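You operate a simulated robot arm through the tools that you are given. There is no shell and no other tool.

You are at the controls of a simulated robot arm. One attempt, no reset.

Task
Set the gauge stand to zero on the steel sample.
Fine: the display shows 0.00 mm with the lever down on it. Then lever up and the steel sample back on its spot on the mat; the other samples stay.
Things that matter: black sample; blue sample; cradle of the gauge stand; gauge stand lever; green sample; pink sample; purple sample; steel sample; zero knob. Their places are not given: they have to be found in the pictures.

It is judged by the outcome, as a careful person would: the job done as asked, and still so three seconds after it is handed in. It fails if anything else is knocked over, pushed out of place, dropped, spilled or broken.

Robot
A 7-joint arm with a two-finger parallel gripper, fixed in place. Base frame: the origin is at the foot of the arm, x ahead of it, y to its left, z up. Readings come in mm, rad, newtons and seconds.
Its first joint turns from -2.897 to 2.897 rad. Payload 4.4 kg.
The tool frame sits at the grasp point between the pads (the TCP): z along the fingers, y along the line on which they close. The tips reach 23 mm beyond it. Largest opening 94 mm; finger width 38, thickness 10; the body of the gripper, 54 by 96 mm, starts 39 mm behind the TCP.
Orientation is told as [roll, pitch, yaw] about the base's x, y, z axes, in that order, counted from this pose: with the fingers straight down and closing along the base's y, the tool's x points along the base's -x, its y along +y and its z along -z.

Tools
- The arm moves only by the tool drive_tool. Its argument "deltas" is a list of rows, each an object of numbers (a shift or turn left out is 0, a gripper value left out holds the last): "x", "y", "z": the shift along the tool's x, y, z in mm; "rx", "ry", "rz": the turn, a rotation vector about the tool's x, y, z in rad; "hand": the closure, from 0 (fully open) to 1 (shut). In form: [{"x": .., "y": .., "z": .., "rx": .., "ry": .., "rz": .., "hand": ..}, ...]. A call has 1 to 20 rows; each row shifts and turns the commanded pose from where the row before left it, along the tool's axes as they then stand. Each row takes 0.2 s and may step no farther than 50 mm and 0.15 rad from the row before; otherwise, or with a gripper value out of range, the whole call is refused. Where a pose cannot be reached the arm comes as near as it can. A force on the tool above 60 N (or 10 N above the force at the start of the call, whichever is more), or a blocked arm, ends the call early, and 0.2 s more pass. The fingers move at their own pace (about 108 mm/s each) and stop on an object; they squeeze with about 36 N. The grip force told is the motor's: it shows also when the fingers shut on nothing. Time passes only in rows, and 0.2 s behind the last, so rows that do not move let the fingers close. It gives the time, the measured TCP pose, the force on the tool (base axes), the opening and the grip force at its end, in the units of the frame above (readings bear some noise), with the torque about the TCP (base axes, N m) and any sound that the robot's microphone picked up.
- Cameras (640 x 400 px; columns grow to the right, rows downward): "scene" is fixed at [220.8, -651.4, 1593.4]; the picture's right is [0.75, -0.66, 0.00], its down [-0.52, -0.59, -0.62] and it looks along [0.41, 0.46, -0.79] (base axes); focal length 214 px, centre (320, 200). "wrist" rides on the gripper at [86, 16, -75] in the tool frame; the picture's right is [-0.18, 0.98, 0.00], its down [-0.58, -0.11, -0.81] and it looks along [-0.79, -0.15, 0.59] (tool axes); focal length 243 px, centre (320, 200).
- capture(camera): a new picture of that camera. No time passes.
- probe_pixels(camera, pixels): for up to 12 pixels [column, row] of the newest picture of that camera ("zoom" is the newest enlarged one), the place [x, y, z] in the base frame of the surface seen there, good to about 3 mm. No time passes.
- zoom(camera, box): a new picture of the part [left, top, right, bottom] of that camera's present view, enlarged. No time passes.
- sign_off(): hands the job in; it is judged then, once.

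Open the gripper and draw the arm clear of the work before you hand the job in, unless the task says otherwise.

The tools are called as a command line: name --argument value ..., lists and objects as JSON in quotes. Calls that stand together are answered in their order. drive_tool: Moves the arm, as the interface text tells. Its arguments: {"type":"object","properties":{"deltas":{"type":"array","items":{"type":"object","properties":{"x":{"type":"number"},"y":{"type":"number"},"z":{"type":"number"},"rx":{"type":"number"},"ry":{"type":"number"},"rz":{"type":"number"},"hand":{"type":"number"}}}}},"required":["deltas"]} The other tools are called the same way: capture (camera) takes a picture; probe_pixels (camera, pixels) gives the place of the surface under pixels of a picture; zoom (camera, box) takes an enlarged picture of a part of a camera's view; sign_off () hands the job in.

At the start:

```text
time_s: 0.0
tool_pos: [344.4, -262.7, 1350.0]
orientation: [-0.001, -0.001, 0.0]
contact_force: [-1.0, -0.8, 0.2]
wrist_torque: [-0.01, -0.03, -0.01]
grip_width: 94.2
gripper_force: 0.1
```

scene: 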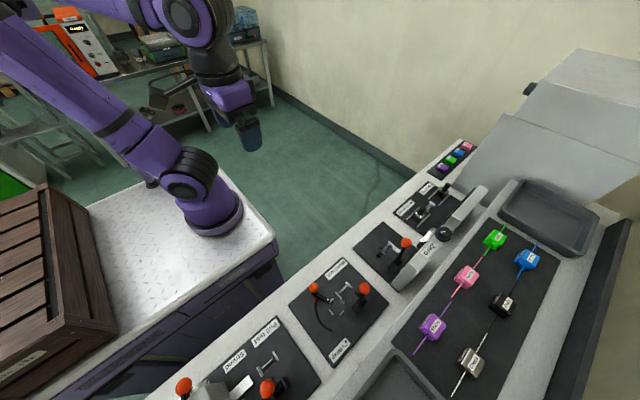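
wrist: 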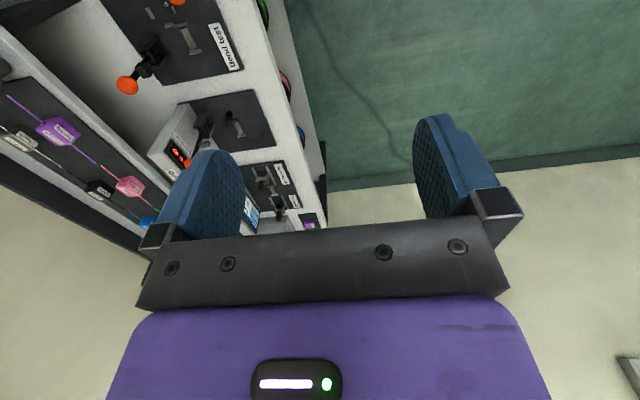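

The scene shows a bench with several stands, a mat with samples (green 495,239; blue 527,259; pink 466,276; black 501,304; purple 432,327; steel 470,362). I zoom in on the mat and the gauge stand.

zoom --camera "scene" --box '[340, 140, 500, 300]'

zoom --camera "scene" --box '[380, 210, 570, 400]'

zoom --camera "wrist" --box '[0, 0, 340, 240]'

```text
2.50 times, centred on (420, 220) of scene
```

zoom: 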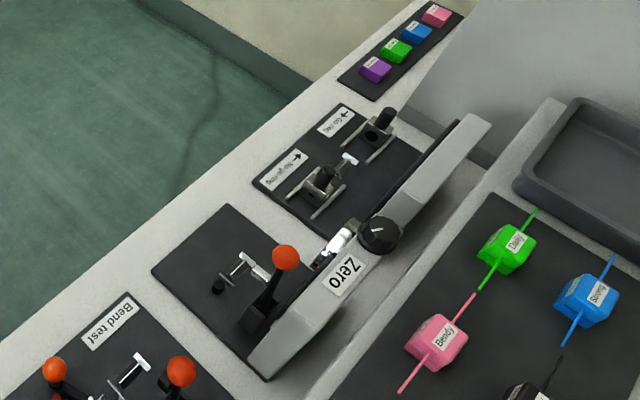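

```text
2.11 times, centred on (475, 305) of scene
```

zoom: 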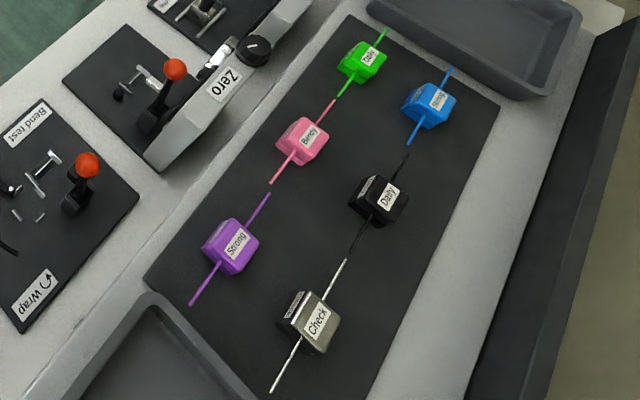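

```text
1.67 times, centred on (170, 120) of wrist
```

zoom: 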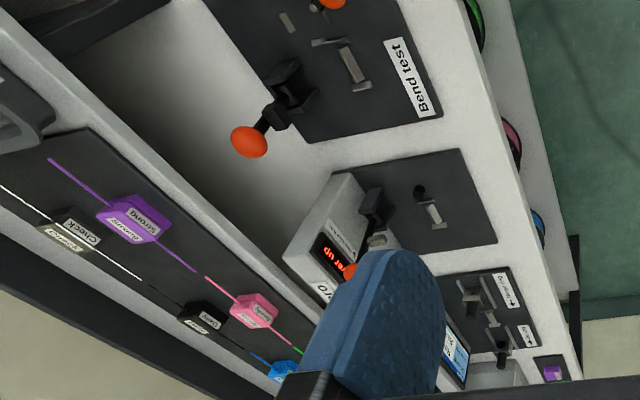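

The gauge stand seems to be the unit with the "Zero" label and black knob at scene (443,233), an orange-ball lever at (406,243), and a display facing the robot side. I probe places on the scene.

capture --camera "scene"

probe_pixels --camera "scene" --pixels '[[443, 233], [406, 243], [402, 254], [388, 255], [400, 282], [408, 275], [480, 190], [385, 240], [430, 246], [355, 250], [400, 290], [436, 242]]'

probe_pixels --camera "scene" --pixels '[[470, 358], [480, 340], [456, 390], [432, 324], [501, 301], [466, 273], [527, 256], [495, 237], [440, 370], [490, 330], [420, 345], [520, 320]]'

```text
taken
```

scene: 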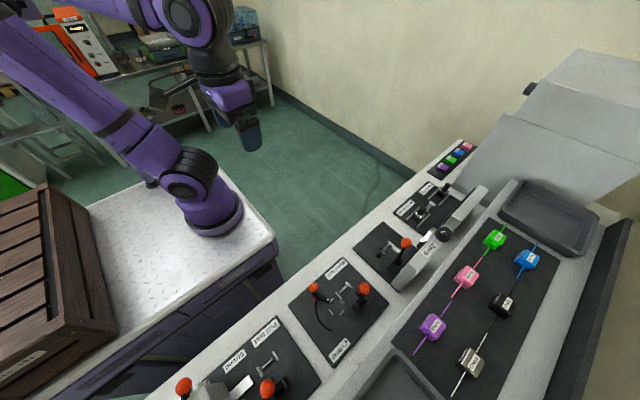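

```text
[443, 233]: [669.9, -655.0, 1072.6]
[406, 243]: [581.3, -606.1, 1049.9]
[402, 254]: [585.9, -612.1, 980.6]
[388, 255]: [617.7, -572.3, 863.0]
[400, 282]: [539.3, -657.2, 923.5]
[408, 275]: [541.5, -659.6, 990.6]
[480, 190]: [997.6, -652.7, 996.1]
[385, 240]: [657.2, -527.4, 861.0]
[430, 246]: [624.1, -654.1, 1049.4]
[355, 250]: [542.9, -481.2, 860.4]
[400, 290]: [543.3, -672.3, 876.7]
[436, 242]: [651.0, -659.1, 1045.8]
```

```text
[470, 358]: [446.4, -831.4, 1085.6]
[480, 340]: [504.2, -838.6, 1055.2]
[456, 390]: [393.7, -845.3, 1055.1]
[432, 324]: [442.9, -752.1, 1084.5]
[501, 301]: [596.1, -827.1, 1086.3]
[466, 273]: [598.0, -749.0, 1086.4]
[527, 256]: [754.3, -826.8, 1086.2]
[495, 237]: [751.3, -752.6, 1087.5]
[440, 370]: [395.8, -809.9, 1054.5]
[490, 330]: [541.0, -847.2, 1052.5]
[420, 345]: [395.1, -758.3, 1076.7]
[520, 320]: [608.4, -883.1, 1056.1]
```

The mat lies at z≈1054 with samples at tops z≈1086; the steel sample is near (446,-831). The gauge stand is around (540–670, -480..-670, 860–1070). I zoom closer on the stand.

zoom --camera "scene" --box '[350, 205, 460, 295]'

zoom --camera "scene" --box '[440, 330, 500, 400]'

zoom --camera "wrist" --box '[130, 70, 260, 200]'

```text
4.44 times, centred on (405, 250) of scene
```

zoom: 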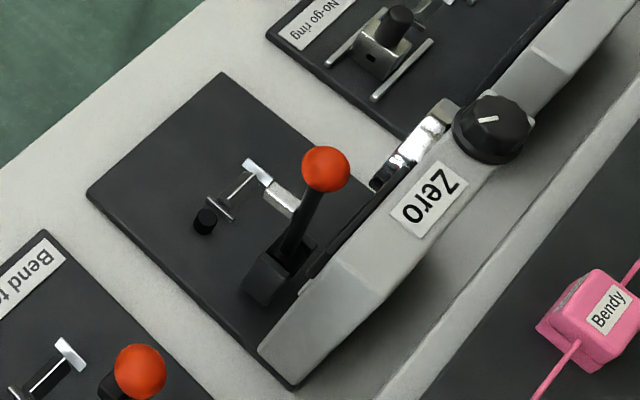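

```text
5.71 times, centred on (470, 365) of scene
```

zoom: 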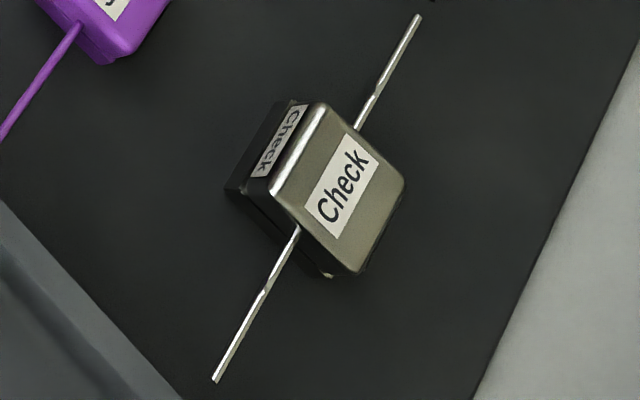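

```text
3.08 times, centred on (195, 135) of wrist
```

zoom: 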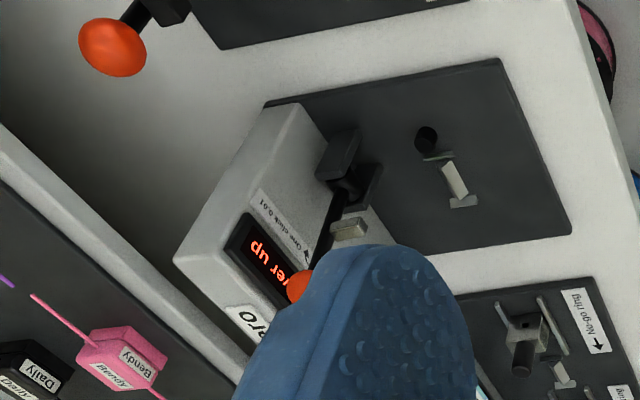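

The display reads "Lever up" and a label says "One click 0.01" with an arrow. I rotate the tool to yaw -90° so the wrist camera looks along -y at the stand, and move to about (580,-330,1200).

drive_tool --deltas '[{"rz": 0.1428}, {"rz": 0.1428}, {"rz": 0.1428}, {"rz": 0.1428}, {"rz": 0.1428}, {"rz": 0.1428}, {"rz": 0.1428}, {"rz": 0.1428}, {"rz": 0.1428}, {"rz": 0.1428}, {"rz": 0.1428}, {"x": -11, "y": 39, "z": 25}, {"x": -11, "y": 39, "z": 25}, {"x": -11, "y": 39, "z": 25}, {"x": -11, "y": 39, "z": 25}, {"x": -11, "y": 39, "z": 25}, {"x": -11, "y": 39, "z": 25}, {}]'

capture --camera "wrist"

```text
time_s: 3.8
tool_pos: [581.4, -326.9, 1197.6]
orientation: [0.001, -0.001, -1.57]
contact_force: [-0.5, 0.1, 0.5]
wrist_torque: [-0.02, 0.01, 0.01]
grip_width: 94.3
gripper_force: 0.0
```

```text
taken
```

wrist: 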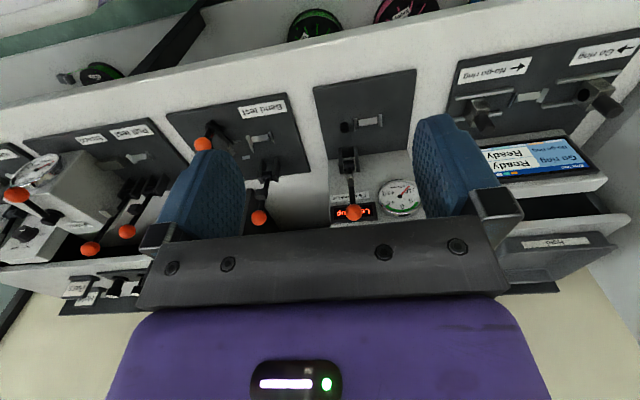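

The stand appears upside down near (370,150) between the fingers. I zoom there.

zoom --camera "wrist" --box '[300, 70, 430, 235]'

probe_pixels --camera "wrist" --pixels '[[345, 127], [360, 121], [380, 121], [370, 120], [348, 160], [351, 185], [354, 212], [345, 212], [371, 215], [400, 195], [330, 95], [410, 80]]'

```text
2.42 times, centred on (365, 152) of wrist
```

zoom: 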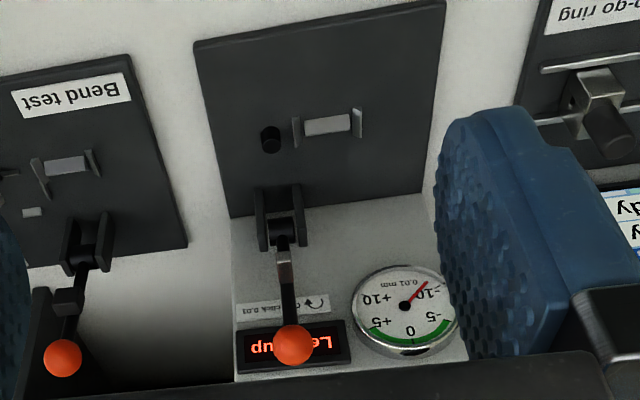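

```text
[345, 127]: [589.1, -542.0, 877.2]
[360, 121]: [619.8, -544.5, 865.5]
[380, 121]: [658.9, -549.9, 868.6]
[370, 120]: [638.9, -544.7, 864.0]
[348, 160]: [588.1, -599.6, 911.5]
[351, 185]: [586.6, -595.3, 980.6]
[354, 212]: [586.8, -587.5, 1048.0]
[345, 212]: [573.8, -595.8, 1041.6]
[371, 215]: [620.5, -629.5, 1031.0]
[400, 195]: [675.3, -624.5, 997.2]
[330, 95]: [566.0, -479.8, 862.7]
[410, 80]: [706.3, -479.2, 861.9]
```

The cradle (two small plates with a block between) is around (610–650,-547,868), the black pin near (589,-542,877), the lever ball at (587,-588,1048). I move closer for a detailed look.

drive_tool --deltas '[{"x": -9, "y": 8, "z": 33}, {"x": -9, "y": 8, "z": 33}, {"x": -9, "y": 8, "z": 33}, {"x": -9, "y": 8, "z": 33}, {"x": -9, "y": 8, "z": 33}, {"x": -9, "y": 8, "z": 33}, {}]'

capture --camera "wrist"

zoom --camera "wrist" --box '[240, 50, 440, 235]'

```text
time_s: 5.4
tool_pos: [627.0, -383.5, 1000.0]
orientation: [-0.001, 0.0, -1.57]
contact_force: [-0.7, -0.3, -0.1]
wrist_torque: [0.01, -0.01, -0.02]
grip_width: 94.2
gripper_force: 0.0
```

```text
taken
```

wrist: 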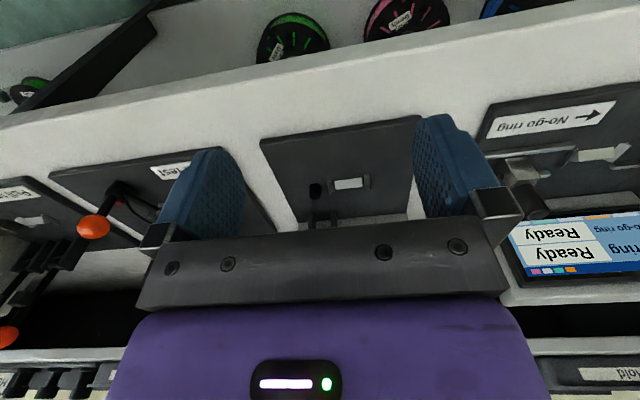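

```text
2.16 times, centred on (340, 142) of wrist
```

zoom: 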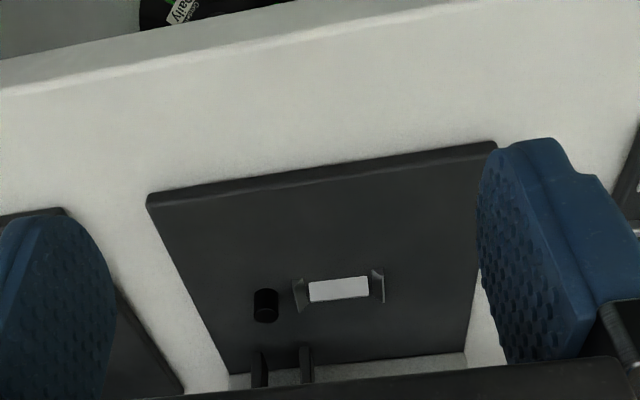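

Cradle detail is at about (350,184) in the wrist picture. I zoom tighter and probe it.

zoom --camera "wrist" --box '[290, 160, 400, 230]'

probe_pixels --camera "wrist" --pixels '[[315, 185], [315, 192], [329, 184], [332, 180], [342, 184], [350, 184], [358, 183], [366, 182], [367, 177], [312, 222], [332, 220], [350, 190]]'

```text
5.71 times, centred on (345, 195) of wrist
```

zoom: 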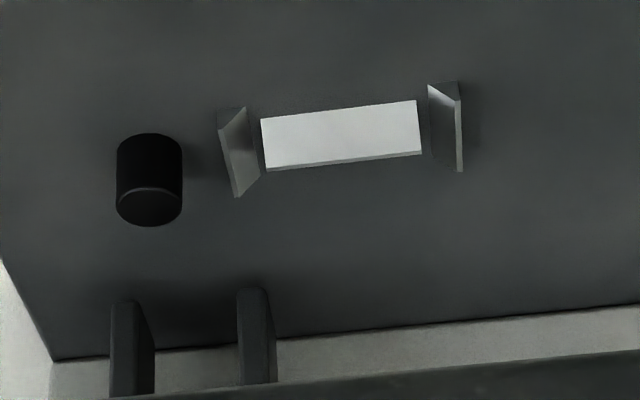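

```text
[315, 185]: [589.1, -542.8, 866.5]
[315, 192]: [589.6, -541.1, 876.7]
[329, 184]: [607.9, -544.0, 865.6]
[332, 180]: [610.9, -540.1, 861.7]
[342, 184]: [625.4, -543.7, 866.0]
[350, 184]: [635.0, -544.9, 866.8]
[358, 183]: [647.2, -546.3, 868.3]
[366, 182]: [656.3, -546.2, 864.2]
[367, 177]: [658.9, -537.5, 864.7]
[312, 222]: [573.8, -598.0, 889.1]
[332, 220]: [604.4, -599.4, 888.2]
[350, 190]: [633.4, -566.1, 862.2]
```

I probe the newest zoom finely to get the cradle's geometry.

probe_pixels --camera "zoom" --pixels '[[270, 125], [270, 155], [340, 110], [340, 135], [340, 155], [410, 105], [410, 145], [235, 115], [245, 180], [230, 130], [240, 150], [225, 112]]'

probe_pixels --camera "zoom" --pixels '[[440, 90], [452, 85], [435, 120], [445, 150], [459, 110], [460, 165], [455, 150], [150, 140], [150, 180], [150, 205], [340, 161], [340, 180]]'

```text
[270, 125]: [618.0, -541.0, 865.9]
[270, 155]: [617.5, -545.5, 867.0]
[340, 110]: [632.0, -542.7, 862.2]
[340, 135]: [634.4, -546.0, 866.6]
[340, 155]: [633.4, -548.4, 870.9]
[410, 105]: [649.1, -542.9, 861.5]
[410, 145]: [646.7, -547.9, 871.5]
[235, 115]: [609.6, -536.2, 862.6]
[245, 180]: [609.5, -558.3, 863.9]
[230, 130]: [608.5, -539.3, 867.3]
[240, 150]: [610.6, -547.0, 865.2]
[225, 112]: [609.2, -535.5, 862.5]
```

```text
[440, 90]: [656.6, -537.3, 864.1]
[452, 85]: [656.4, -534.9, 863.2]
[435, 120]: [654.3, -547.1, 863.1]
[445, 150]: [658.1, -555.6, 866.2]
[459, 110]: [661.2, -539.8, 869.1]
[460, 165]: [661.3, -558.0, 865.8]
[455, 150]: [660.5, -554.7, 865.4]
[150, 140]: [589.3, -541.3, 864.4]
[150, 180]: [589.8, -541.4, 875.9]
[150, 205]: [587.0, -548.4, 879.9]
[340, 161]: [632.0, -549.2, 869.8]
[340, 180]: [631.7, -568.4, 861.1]
```

The cradle plates are at x≈609 and 658 (y -535…-558), anvil bar between at y≈-545. I need a view of the lever and display as well, so I rise a bit.

drive_tool --deltas '[{"x": 12, "y": -2, "z": -35}, {"x": 12, "y": -2, "z": -35}, {"x": 12, "y": -2, "z": -35}, {"x": 12, "y": -2, "z": -35}, {"x": 12, "y": -2, "z": -35}, {}]'

capture --camera "wrist"

zoom --camera "wrist" --box '[280, 100, 400, 230]'

```text
time_s: 6.8
tool_pos: [619.0, -322.0, 1178.8]
orientation: [-0.001, 0.002, -1.57]
contact_force: [0.6, 0.0, -0.3]
wrist_torque: [0.01, -0.03, 0.01]
grip_width: 94.0
gripper_force: 0.0
```

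```text
taken
```

wrist: 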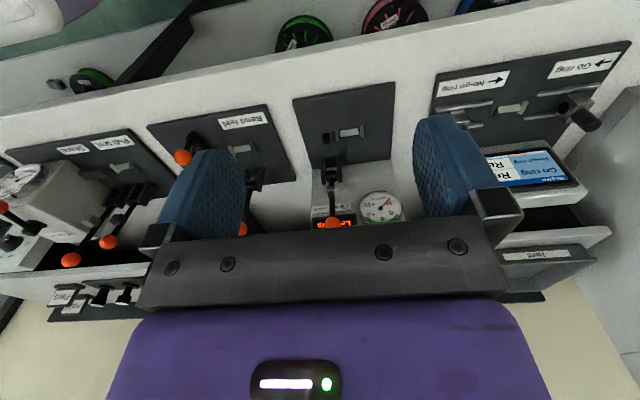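

```text
3.08 times, centred on (340, 165) of wrist
```

zoom: 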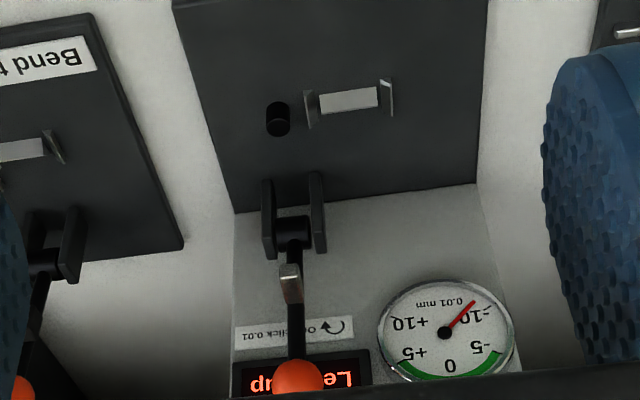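

I zoom in on the lever with its silver clip and on the click label.

zoom --camera "wrist" --box '[310, 150, 370, 200]'

probe_pixels --camera "zoom" --pixels '[[170, 200], [170, 230], [160, 260], [200, 250], [185, 300], [190, 350], [150, 100], [280, 100], [180, 120], [200, 170], [170, 290], [205, 290]]'

zoom --camera "wrist" --box '[305, 190, 415, 235]'

```text
8.00 times, centred on (340, 175) of wrist
```

zoom: 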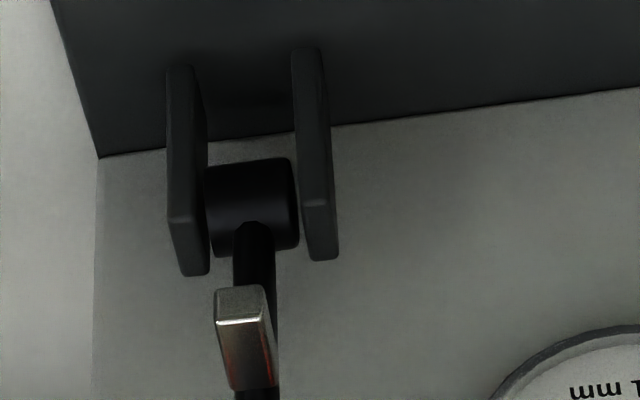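

```text
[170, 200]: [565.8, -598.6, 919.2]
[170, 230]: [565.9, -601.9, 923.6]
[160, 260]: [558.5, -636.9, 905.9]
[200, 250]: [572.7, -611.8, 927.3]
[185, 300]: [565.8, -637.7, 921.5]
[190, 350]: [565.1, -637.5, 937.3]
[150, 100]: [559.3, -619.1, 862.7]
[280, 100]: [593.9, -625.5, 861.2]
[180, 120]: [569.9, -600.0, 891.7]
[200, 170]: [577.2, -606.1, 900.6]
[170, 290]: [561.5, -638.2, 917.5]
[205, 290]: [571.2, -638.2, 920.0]
```

```text
5.82 times, centred on (360, 212) of wrist
```

zoom: 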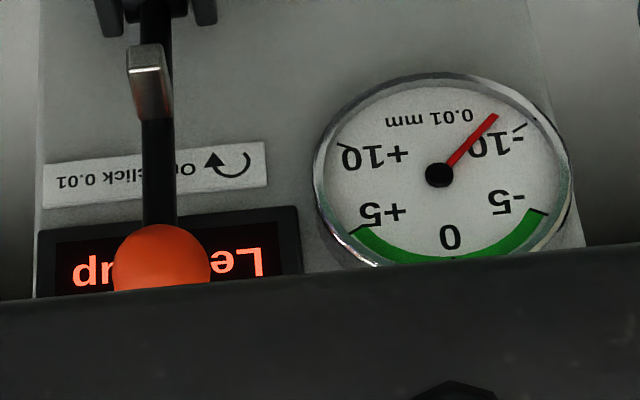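

The lever hinges at about (587,-605,915), with a silver hammer that would land on the black pin near (589,-542). Now I look closely at the steel sample by moving over toward the mat at height z≈1210.

drive_tool --deltas '[{"x": -40, "y": -17.4, "z": -4}, {"x": -40, "y": -17.4, "z": -4}, {"x": -40, "y": -17.4, "z": -4}, {"x": -40, "y": -17.4, "z": -4}, {"x": -40, "y": -17.4, "z": -4}, {"x": -40, "y": -17.4, "z": -4}, {"x": -40, "y": -17.4, "z": -4}, {"x": -40, "y": -17.4, "z": -4}, {}]'

capture --camera "wrist"

zoom --camera "wrist" --box '[240, 60, 440, 235]'

```text
time_s: 8.8
tool_pos: [477.4, -645.3, 1209.4]
orientation: [-0.001, 0.002, -1.571]
contact_force: [0.9, 0.5, -0.5]
wrist_torque: [0.02, -0.01, 0.04]
grip_width: 94.0
gripper_force: 0.0
```

```text
taken
```

wrist: 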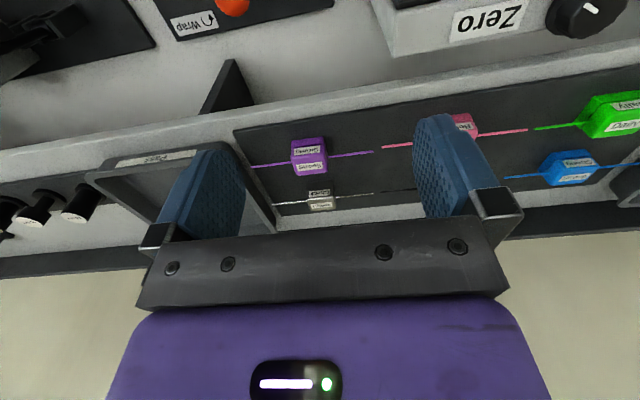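

```text
2.29 times, centred on (340, 148) of wrist
```

zoom: 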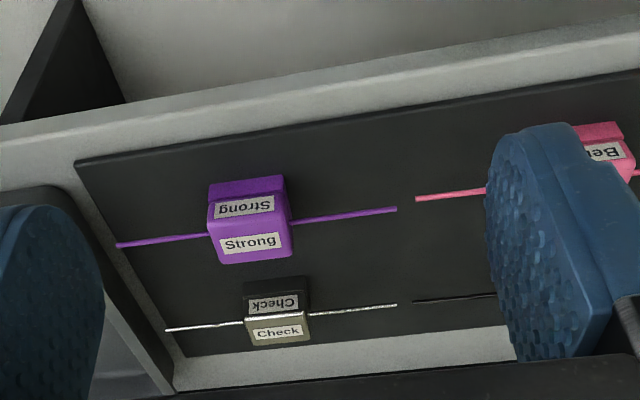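

Steel is at wrist (320,200), purple at (309,155). I zoom on steel and probe its edges.

zoom --camera "wrist" --box '[285, 175, 375, 225]'

probe_pixels --camera "zoom" --pixels '[[180, 200], [205, 200], [255, 170], [300, 185], [340, 165], [380, 170], [240, 215], [250, 150], [340, 145], [60, 170], [100, 165], [500, 130]]'

```text
7.11 times, centred on (330, 200) of wrist
```

zoom: 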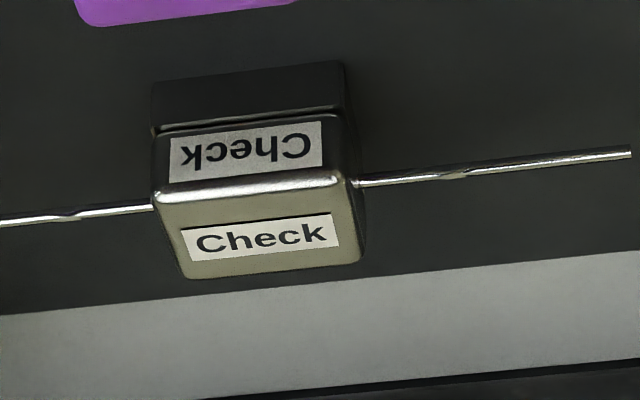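

```text
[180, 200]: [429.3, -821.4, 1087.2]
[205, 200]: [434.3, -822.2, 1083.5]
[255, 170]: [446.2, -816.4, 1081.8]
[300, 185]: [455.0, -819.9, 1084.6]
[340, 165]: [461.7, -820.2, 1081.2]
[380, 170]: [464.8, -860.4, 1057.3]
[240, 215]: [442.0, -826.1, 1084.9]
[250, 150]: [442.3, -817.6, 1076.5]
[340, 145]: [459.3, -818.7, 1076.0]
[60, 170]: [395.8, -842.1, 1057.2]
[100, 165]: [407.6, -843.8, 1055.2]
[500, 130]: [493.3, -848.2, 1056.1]
```

I probe the steel top's far edge, rod points, and the base band.

probe_pixels --camera "zoom" --pixels '[[270, 265], [190, 272], [350, 258], [20, 219], [75, 214], [130, 209], [400, 180], [455, 174], [560, 162], [620, 155], [250, 90], [250, 120]]'

probe_pixels --camera "zoom" --pixels '[[160, 100], [340, 75], [170, 220], [165, 200], [345, 200], [355, 215], [345, 180], [345, 120], [150, 105], [250, 75], [250, 65], [250, 55]]'

```text
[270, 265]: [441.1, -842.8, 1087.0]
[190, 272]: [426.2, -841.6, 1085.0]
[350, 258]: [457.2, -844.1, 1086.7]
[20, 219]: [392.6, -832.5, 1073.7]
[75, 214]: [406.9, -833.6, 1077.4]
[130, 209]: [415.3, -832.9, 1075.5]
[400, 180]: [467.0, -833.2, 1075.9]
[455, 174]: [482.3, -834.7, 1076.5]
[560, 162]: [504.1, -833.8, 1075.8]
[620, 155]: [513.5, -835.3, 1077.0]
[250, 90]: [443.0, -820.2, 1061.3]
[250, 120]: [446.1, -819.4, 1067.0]
```

```text
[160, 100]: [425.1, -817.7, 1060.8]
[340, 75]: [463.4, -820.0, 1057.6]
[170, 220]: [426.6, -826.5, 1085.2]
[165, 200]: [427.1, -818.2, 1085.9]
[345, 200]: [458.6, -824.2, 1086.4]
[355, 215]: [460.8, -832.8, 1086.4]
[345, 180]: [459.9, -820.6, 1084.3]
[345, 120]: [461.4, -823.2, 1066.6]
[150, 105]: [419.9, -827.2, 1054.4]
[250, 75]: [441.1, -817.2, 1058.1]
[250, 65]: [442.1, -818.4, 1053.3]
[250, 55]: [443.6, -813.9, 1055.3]
```

The rod axis lies at y≈-833, z≈1075; the body spans x 425–463, y -818…-845, z 1055–1086. I zoom the scene camera on the cradle from the other side.

zoom --camera "scene" --box '[376, 235, 412, 265]'

probe_pixels --camera "zoom" --pixels '[[160, 250], [200, 220], [250, 200], [290, 170], [340, 130], [230, 250], [120, 230], [380, 150], [420, 200], [300, 100], [260, 120], [200, 170]]'

```text
13.33 times, centred on (394, 250) of scene
```

zoom: 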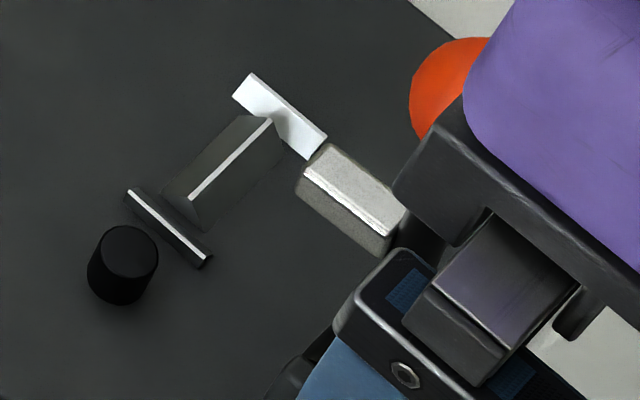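

```text
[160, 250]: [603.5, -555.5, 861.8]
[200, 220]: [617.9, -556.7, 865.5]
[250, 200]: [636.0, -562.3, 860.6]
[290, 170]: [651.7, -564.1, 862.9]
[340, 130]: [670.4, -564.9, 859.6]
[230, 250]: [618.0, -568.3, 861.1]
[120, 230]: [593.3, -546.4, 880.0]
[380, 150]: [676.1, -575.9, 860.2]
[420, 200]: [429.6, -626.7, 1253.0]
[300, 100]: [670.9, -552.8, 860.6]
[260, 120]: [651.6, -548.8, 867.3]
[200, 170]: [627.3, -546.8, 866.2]
```

The cradle is a roof-shaped ridge (apex y≈-549, z≈871) between end plates, so the sample body straddles it with the rod across the black pin (x≈589). I turn to yaw 0 (fingers closing along y) and move over the steel sample to check alignment and its end.

drive_tool --deltas '[{"rz": -0.1428}, {"rz": -0.1428}, {"rz": -0.1428}, {"rz": -0.1428}, {"rz": -0.1428}, {"rz": -0.1428}, {"rz": -0.1428}, {"rz": -0.1428}, {"rz": -0.1428}, {"rz": -0.1428}, {"rz": -0.1428}, {"x": 5, "y": -37.4, "z": 1.8}, {"x": 5, "y": -37.4, "z": 1.8}, {"x": 5, "y": -37.4, "z": 1.8}, {"x": 5, "y": -37.4, "z": 1.8}, {"x": 5, "y": -37.4, "z": 1.8}, {}]'

capture --camera "wrist"

capture --camera "scene"

```text
time_s: 12.4
tool_pos: [451.5, -829.5, 1200.3]
orientation: [0.001, 0.0, -0.001]
contact_force: [-0.1, -0.3, -0.1]
wrist_torque: [0.0, 0.01, 0.0]
grip_width: 93.8
gripper_force: 0.1
```

```text
taken
```

wrist: 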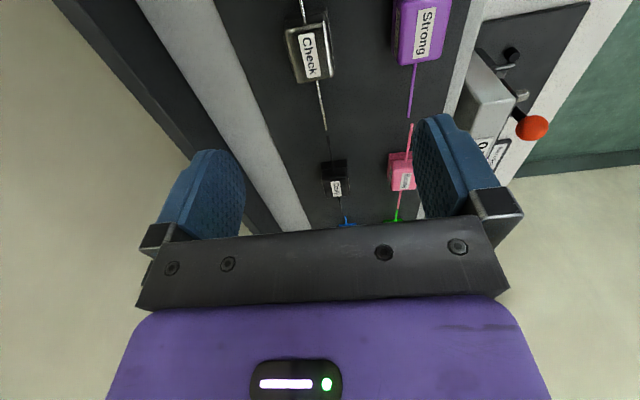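

```text
taken
```

scene: 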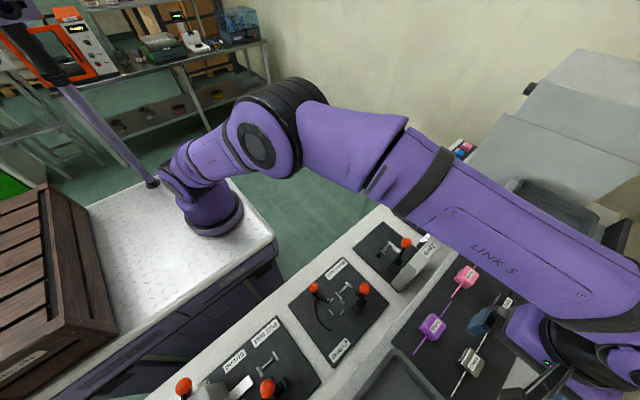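

The steel sample is at wrist (310,52), between the fingers. I zoom in on it and probe its edges.

zoom --camera "wrist" --box '[270, 0, 370, 100]'

probe_pixels --camera "zoom" --pixels '[[240, 230], [300, 130], [390, 270], [180, 250], [110, 110], [130, 290], [140, 330], [360, 320], [330, 390], [360, 110], [380, 200], [250, 350]]'

```text
4.00 times, centred on (320, 50) of wrist
```

zoom: 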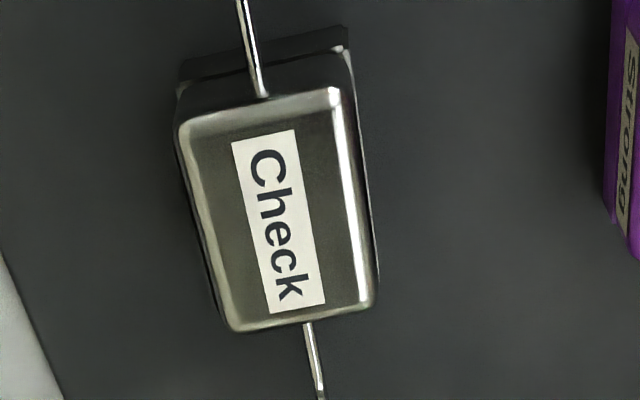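

```text
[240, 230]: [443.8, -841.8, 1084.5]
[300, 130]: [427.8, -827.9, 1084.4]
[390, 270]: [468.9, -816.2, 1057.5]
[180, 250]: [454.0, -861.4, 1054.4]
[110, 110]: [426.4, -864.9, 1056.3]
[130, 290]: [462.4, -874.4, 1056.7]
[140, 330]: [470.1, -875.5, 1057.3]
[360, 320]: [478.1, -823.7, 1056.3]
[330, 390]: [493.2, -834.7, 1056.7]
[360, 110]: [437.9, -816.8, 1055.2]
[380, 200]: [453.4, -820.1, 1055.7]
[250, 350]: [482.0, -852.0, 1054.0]
```

I probe the top face corners to fix the centre.

probe_pixels --camera "zoom" --pixels '[[185, 130], [335, 95], [370, 300], [235, 322], [205, 230], [355, 200], [255, 110], [310, 318], [260, 85], [250, 40], [310, 340], [318, 380]]'

zoom --camera "wrist" --box '[290, 0, 340, 40]'

```text
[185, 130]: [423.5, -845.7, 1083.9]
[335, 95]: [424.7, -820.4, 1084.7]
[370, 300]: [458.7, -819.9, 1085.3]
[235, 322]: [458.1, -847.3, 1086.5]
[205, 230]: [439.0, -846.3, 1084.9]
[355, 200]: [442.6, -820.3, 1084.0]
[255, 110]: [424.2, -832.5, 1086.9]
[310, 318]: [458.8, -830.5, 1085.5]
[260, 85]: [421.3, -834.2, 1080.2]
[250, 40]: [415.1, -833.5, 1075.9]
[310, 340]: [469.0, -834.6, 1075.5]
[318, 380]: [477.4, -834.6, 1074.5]
```

```text
10.00 times, centred on (315, 20) of wrist
```

zoom: 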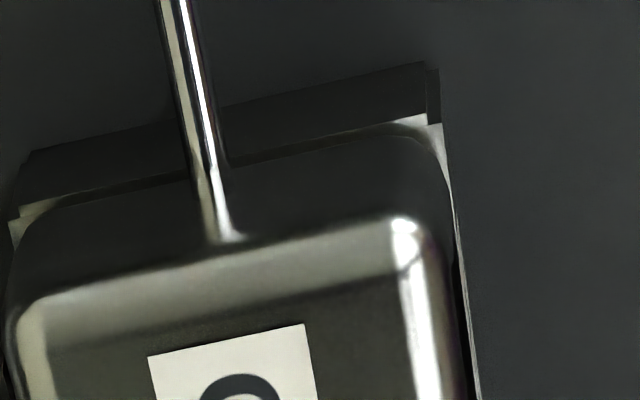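

The steel body's centre is about (442.5,-833.5), top z≈1086, rod along x. I set the opening to ~52 mm and descend to z≈1115 to check alignment before straddling.

drive_tool --deltas '[{"hand": 0.44}, {"x": 3, "y": -4, "z": 20}, {"z": 35}, {"z": 30}, {}]'

capture --camera "wrist"

zoom --camera "wrist" --box '[200, 80, 440, 235]'

```text
time_s: 13.6
tool_pos: [449.6, -833.6, 1113.8]
orientation: [-0.001, -0.002, 0.0]
contact_force: [0.4, 0.2, 0.0]
wrist_torque: [0.01, 0.03, 0.02]
grip_width: 52.5
gripper_force: 0.0
```

```text
taken
```

wrist: 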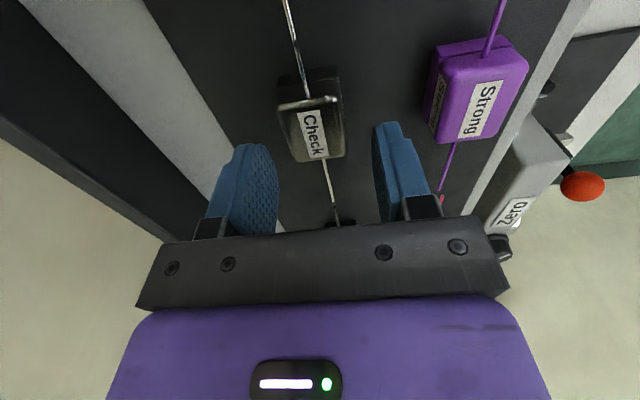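

```text
2.58 times, centred on (320, 158) of wrist
```

zoom: 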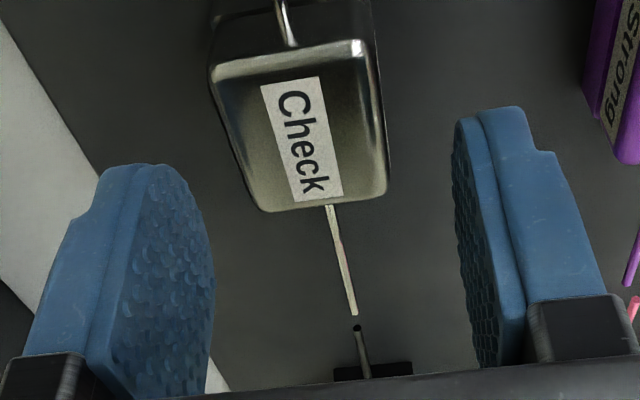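

The sample sits between the fingers. I probe its top once more for centring from this closer view.

probe_pixels --camera "zoom" --pixels '[[225, 130], [375, 120], [300, 55], [320, 200], [285, 15], [340, 240], [350, 310], [240, 190], [380, 180], [220, 65], [365, 45], [300, 130]]'

```text
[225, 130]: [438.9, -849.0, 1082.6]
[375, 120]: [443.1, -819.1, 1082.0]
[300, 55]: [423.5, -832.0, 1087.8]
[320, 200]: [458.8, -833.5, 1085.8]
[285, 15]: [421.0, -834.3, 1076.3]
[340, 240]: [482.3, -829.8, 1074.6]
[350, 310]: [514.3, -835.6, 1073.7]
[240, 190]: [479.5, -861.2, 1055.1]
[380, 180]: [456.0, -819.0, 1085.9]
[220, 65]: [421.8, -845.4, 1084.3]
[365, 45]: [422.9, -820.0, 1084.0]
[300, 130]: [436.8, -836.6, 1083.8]
```

The body is centred at about (441.5,-834). I shift 2 mm, descend to z≈1087, and close on the body.

drive_tool --deltas '[{"x": 2, "z": 10}, {"z": 10}, {"z": 7}, {}, {"hand": 0.75}, {"hand": 1.0}, {}, {}, {}]'

capture --camera "wrist"

```text
time_s: 15.6
tool_pos: [447.5, -834.2, 1087.7]
orientation: [0.0, 0.0, 0.0]
contact_force: [0.6, -0.2, -0.4]
wrist_torque: [0.03, -0.01, 0.03]
grip_width: 31.3
gripper_force: 36.3
```

```text
taken
```

wrist: 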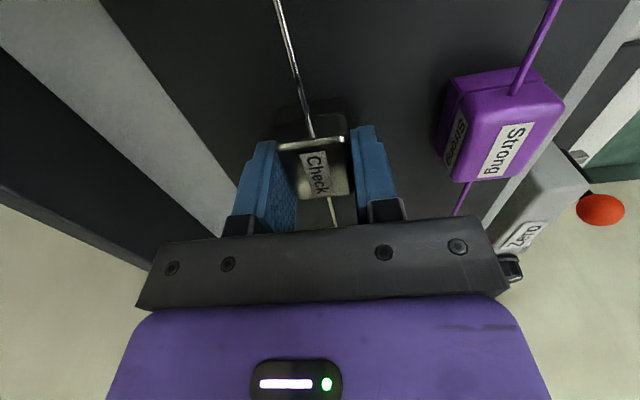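

Gripped at width 31.3 mm with TCP (447.5,-834.2,1087.7). I lift straight up 100 mm and check.

drive_tool --deltas '[{"z": -8}, {"z": -12}, {"z": -30}, {"z": -40}, {"z": -20}, {}]'

capture --camera "wrist"

capture --camera "scene"

```text
time_s: 17.0
tool_pos: [445.9, -833.2, 1199.1]
orientation: [0.001, 0.0, -0.001]
contact_force: [0.6, 0.5, -0.3]
wrist_torque: [0.01, -0.02, 0.0]
grip_width: 0.1
gripper_force: 36.5
```

```text
taken
```

wrist: 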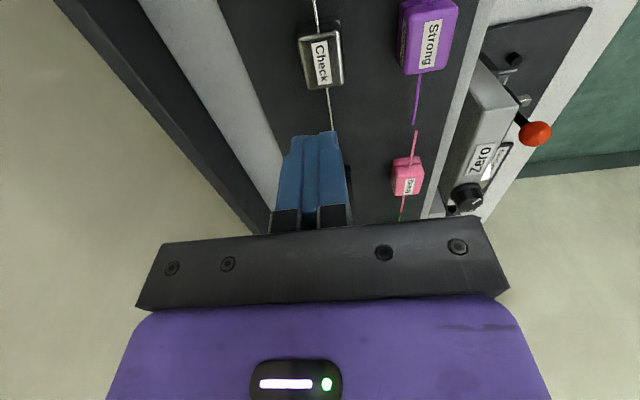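

```text
taken
```

scene: 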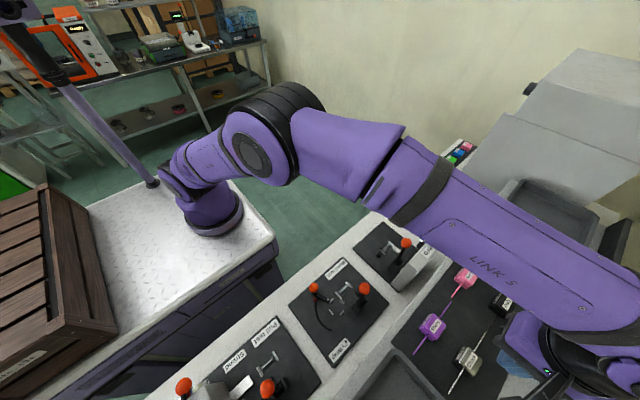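

The fingers closed to 0.1 mm: the sample slipped out and stays on the mat at wrist (322,60). I check its present place and shape more closely before gripping deeper.

zoom --camera "wrist" --box '[280, 0, 380, 100]'

probe_pixels --camera "zoom" --pixels '[[180, 240], [330, 230], [155, 150], [300, 140], [200, 340], [340, 325], [220, 150], [280, 330], [225, 110], [290, 380], [250, 240], [190, 100]]'

zoom --camera "scene" --box '[420, 330, 500, 400]'

```text
4.00 times, centred on (330, 50) of wrist
```

zoom: 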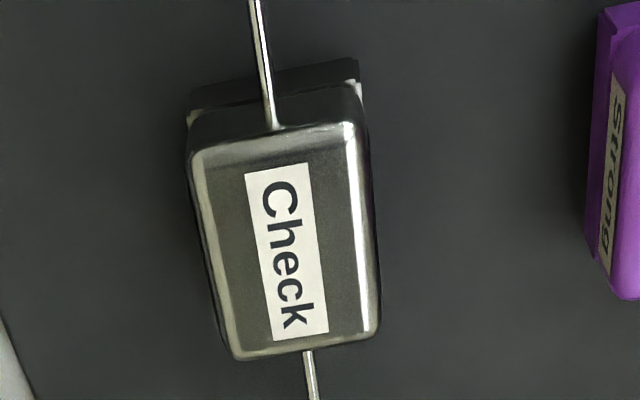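

```text
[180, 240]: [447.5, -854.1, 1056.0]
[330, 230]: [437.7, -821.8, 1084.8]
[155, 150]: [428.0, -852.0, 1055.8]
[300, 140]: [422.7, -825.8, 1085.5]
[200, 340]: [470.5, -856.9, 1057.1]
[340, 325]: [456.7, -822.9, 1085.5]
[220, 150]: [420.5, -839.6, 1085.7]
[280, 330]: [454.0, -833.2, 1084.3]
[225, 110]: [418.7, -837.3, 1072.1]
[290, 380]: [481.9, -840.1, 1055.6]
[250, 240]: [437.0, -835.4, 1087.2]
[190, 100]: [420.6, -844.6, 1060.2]
```

```text
5.71 times, centred on (460, 365) of scene
```

zoom: 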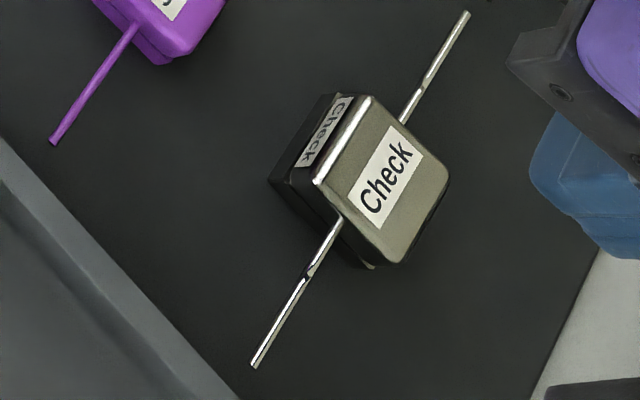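

The sample still stands near its spot (body ≈ x 421–460, y -820…-850), perhaps shifted a few mm. I reopen and descend to z≈1115 to re-measure before a deeper grip.

drive_tool --deltas '[{"hand": 0.44}, {"hand": 0.44}, {"z": 30}, {"z": 30}, {"z": 25}, {}]'

zoom --camera "wrist" --box '[250, 60, 390, 180]'

probe_pixels --camera "zoom" --pixels '[[150, 200], [400, 200], [250, 150], [300, 400], [200, 300], [400, 300], [260, 60], [350, 390], [150, 330], [420, 250], [150, 150], [380, 120]]'

```text
time_s: 18.4
tool_pos: [446.9, -832.3, 1112.2]
orientation: [0.0, 0.0, 0.0]
contact_force: [-0.4, -0.2, -1.0]
wrist_torque: [0.02, -0.01, 0.04]
grip_width: 52.6
gripper_force: 0.1
```

```text
3.33 times, centred on (320, 120) of wrist
```

zoom: 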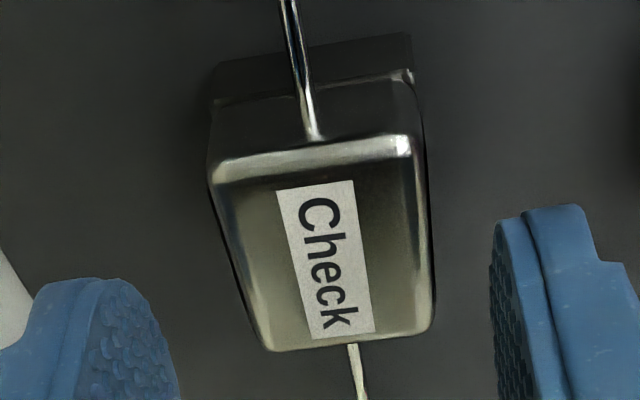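

```text
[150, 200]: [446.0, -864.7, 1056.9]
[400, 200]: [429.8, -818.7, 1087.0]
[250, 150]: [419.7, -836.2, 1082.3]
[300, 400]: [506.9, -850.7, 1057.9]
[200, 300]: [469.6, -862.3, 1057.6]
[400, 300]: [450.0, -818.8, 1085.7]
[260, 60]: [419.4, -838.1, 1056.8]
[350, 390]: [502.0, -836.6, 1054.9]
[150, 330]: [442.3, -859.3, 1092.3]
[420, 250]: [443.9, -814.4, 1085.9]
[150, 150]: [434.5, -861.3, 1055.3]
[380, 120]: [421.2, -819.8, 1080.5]
```

I probe the top corners and rod to compare with the original place.

probe_pixels --camera "zoom" --pixels '[[222, 178], [405, 148], [428, 325], [272, 342], [293, 40], [304, 90], [356, 365], [360, 390], [315, 155], [345, 335], [245, 250], [425, 240]]'

zoom --camera "wrist" --box '[260, 20, 440, 180]'

```text
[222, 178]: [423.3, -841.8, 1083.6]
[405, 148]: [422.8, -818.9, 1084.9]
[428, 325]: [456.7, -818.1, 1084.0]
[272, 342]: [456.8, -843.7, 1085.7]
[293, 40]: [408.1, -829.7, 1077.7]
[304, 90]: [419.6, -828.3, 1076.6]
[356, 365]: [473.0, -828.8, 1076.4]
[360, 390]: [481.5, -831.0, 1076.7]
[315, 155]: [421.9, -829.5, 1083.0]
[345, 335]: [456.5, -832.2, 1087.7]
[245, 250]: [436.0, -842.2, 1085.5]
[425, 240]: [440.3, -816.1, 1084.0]
```

```text
2.50 times, centred on (350, 100) of wrist
```

zoom: 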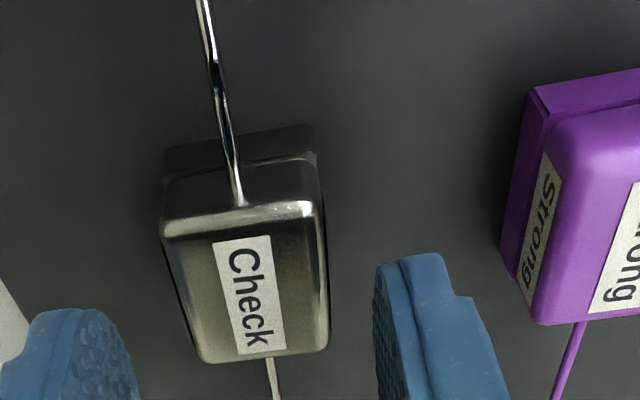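

I zoom on the purple body, identical in shape, to understand the side profile (taper or flange).

zoom --camera "wrist" --box '[395, 30, 475, 110]'

zoom --camera "wrist" --box '[290, 50, 360, 130]'

```text
5.00 times, centred on (435, 70) of wrist
```

zoom: 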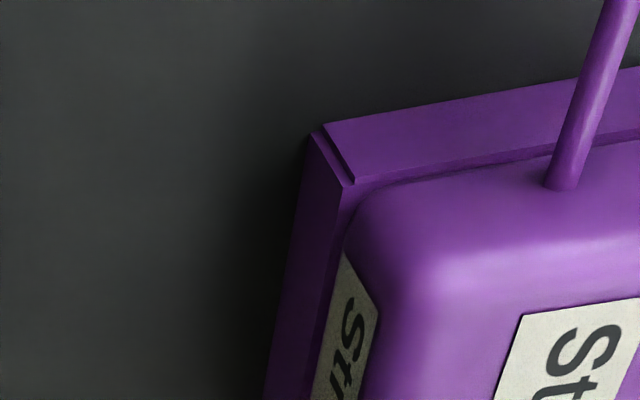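

```text
5.00 times, centred on (325, 90) of wrist
```

zoom: 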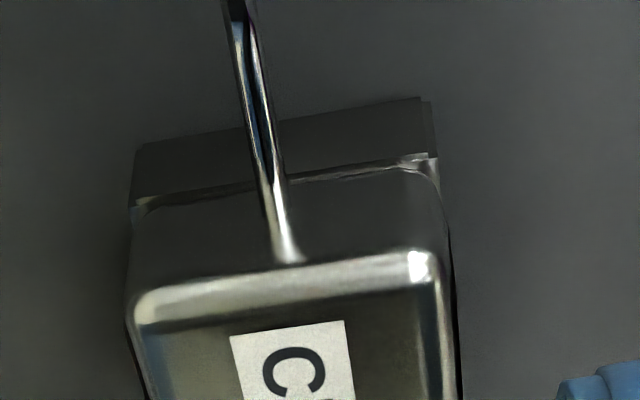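

The sample shifted about (-2,+4) mm to centre (440,-830.5). I go deeper (TCP z≈1080.5), close, and lift only slightly to test the hold.

drive_tool --deltas '[{"x": 3, "y": 2, "z": 12}, {"z": 10}, {"z": 9}, {}, {"hand": 0.7}, {"hand": 1.0}, {}, {}, {}, {}]'

capture --camera "wrist"

zoom --camera "wrist" --box '[220, 80, 420, 240]'

```text
time_s: 20.6
tool_pos: [444.5, -831.3, 1081.7]
orientation: [0.0, 0.0, 0.001]
contact_force: [-0.1, -0.4, 0.7]
wrist_torque: [0.0, -0.01, 0.01]
grip_width: 31.2
gripper_force: 35.5
```

```text
taken
```

wrist: 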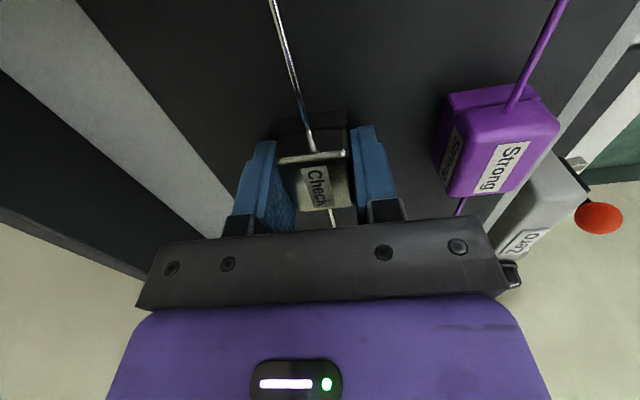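

```text
2.50 times, centred on (320, 160) of wrist
```

zoom: 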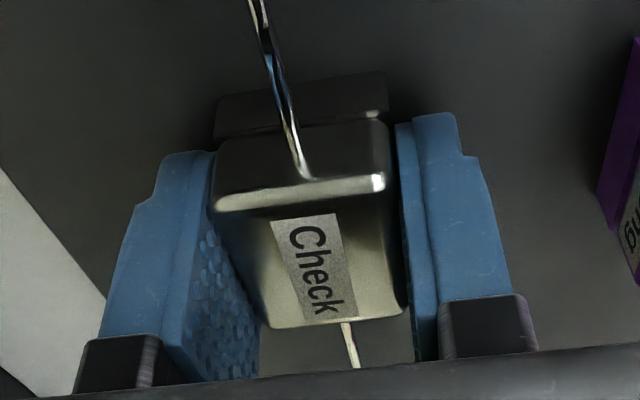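

Width 31.2 mm. I lift 4 mm slowly and check that the hold persists.

drive_tool --deltas '[{"z": -1}, {"z": -1}, {"z": -1}, {"z": -1}, {}]'

zoom --camera "wrist" --box '[220, 80, 420, 240]'

```text
time_s: 21.8
tool_pos: [443.5, -832.6, 1085.9]
orientation: [-0.001, 0.0, 0.0]
contact_force: [-0.9, 0.2, -1.0]
wrist_torque: [-0.01, 0.0, -0.03]
grip_width: 31.2
gripper_force: 36.5
```

```text
2.50 times, centred on (320, 160) of wrist
```

zoom: 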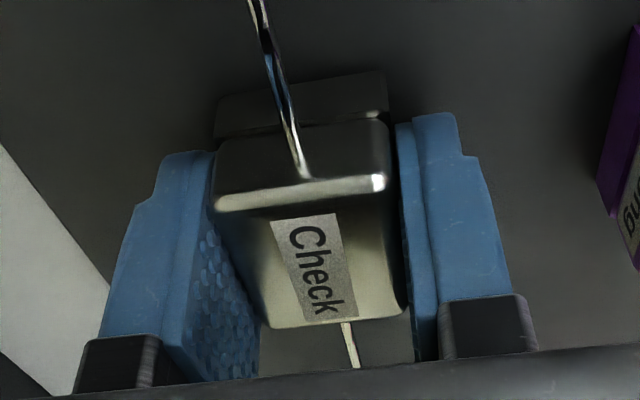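

The sample moved with the fingers (same view, width still 31.2). I keep lifting gently.

drive_tool --deltas '[{"z": -3}, {"z": -5}, {"z": -8}, {"z": -10}, {"z": -12}, {"z": -12}, {"z": -12}, {"z": -12}, {"z": -10}, {"z": -8}, {"z": -5}, {"z": -3}, {}]'

zoom --camera "wrist" --box '[220, 80, 420, 240]'

```text
time_s: 24.6
tool_pos: [443.7, -832.0, 1186.6]
orientation: [0.002, 0.002, 0.001]
contact_force: [0.2, 0.1, -0.4]
wrist_torque: [0.01, 0.0, 0.01]
grip_width: 31.4
gripper_force: 36.6
```

```text
2.50 times, centred on (320, 160) of wrist
```

zoom: 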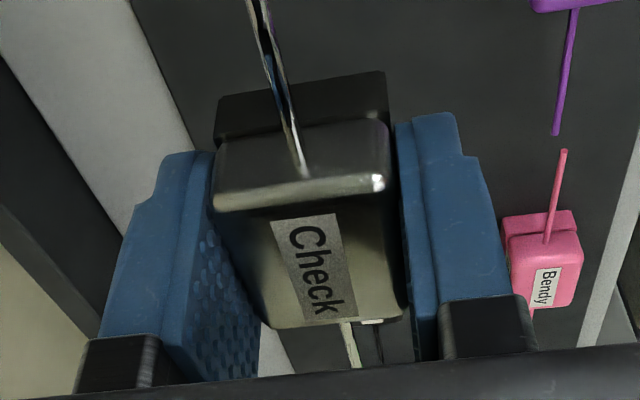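

The hold is firm. I probe the held sample relative to the TCP (443.7,-832,1186.6).

probe_pixels --camera "zoom" --pixels '[[265, 60], [280, 110], [297, 160], [345, 335], [353, 358], [225, 205], [380, 185], [300, 200], [310, 320], [230, 130], [375, 85], [300, 150]]'

capture --camera "scene"

```text
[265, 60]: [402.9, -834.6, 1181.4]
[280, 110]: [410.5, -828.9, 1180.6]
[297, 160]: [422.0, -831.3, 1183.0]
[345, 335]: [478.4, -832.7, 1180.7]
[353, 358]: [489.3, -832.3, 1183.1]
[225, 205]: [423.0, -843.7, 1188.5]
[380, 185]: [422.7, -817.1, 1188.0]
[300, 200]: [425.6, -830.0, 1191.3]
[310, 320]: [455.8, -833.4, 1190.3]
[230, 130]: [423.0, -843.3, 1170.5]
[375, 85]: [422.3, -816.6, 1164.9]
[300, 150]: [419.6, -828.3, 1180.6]
```

```text
taken
```

scene: 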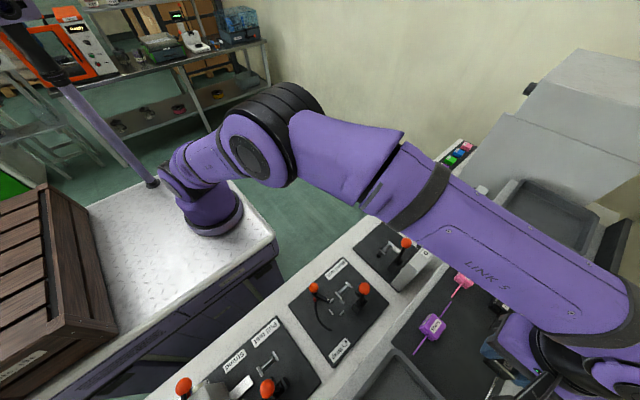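

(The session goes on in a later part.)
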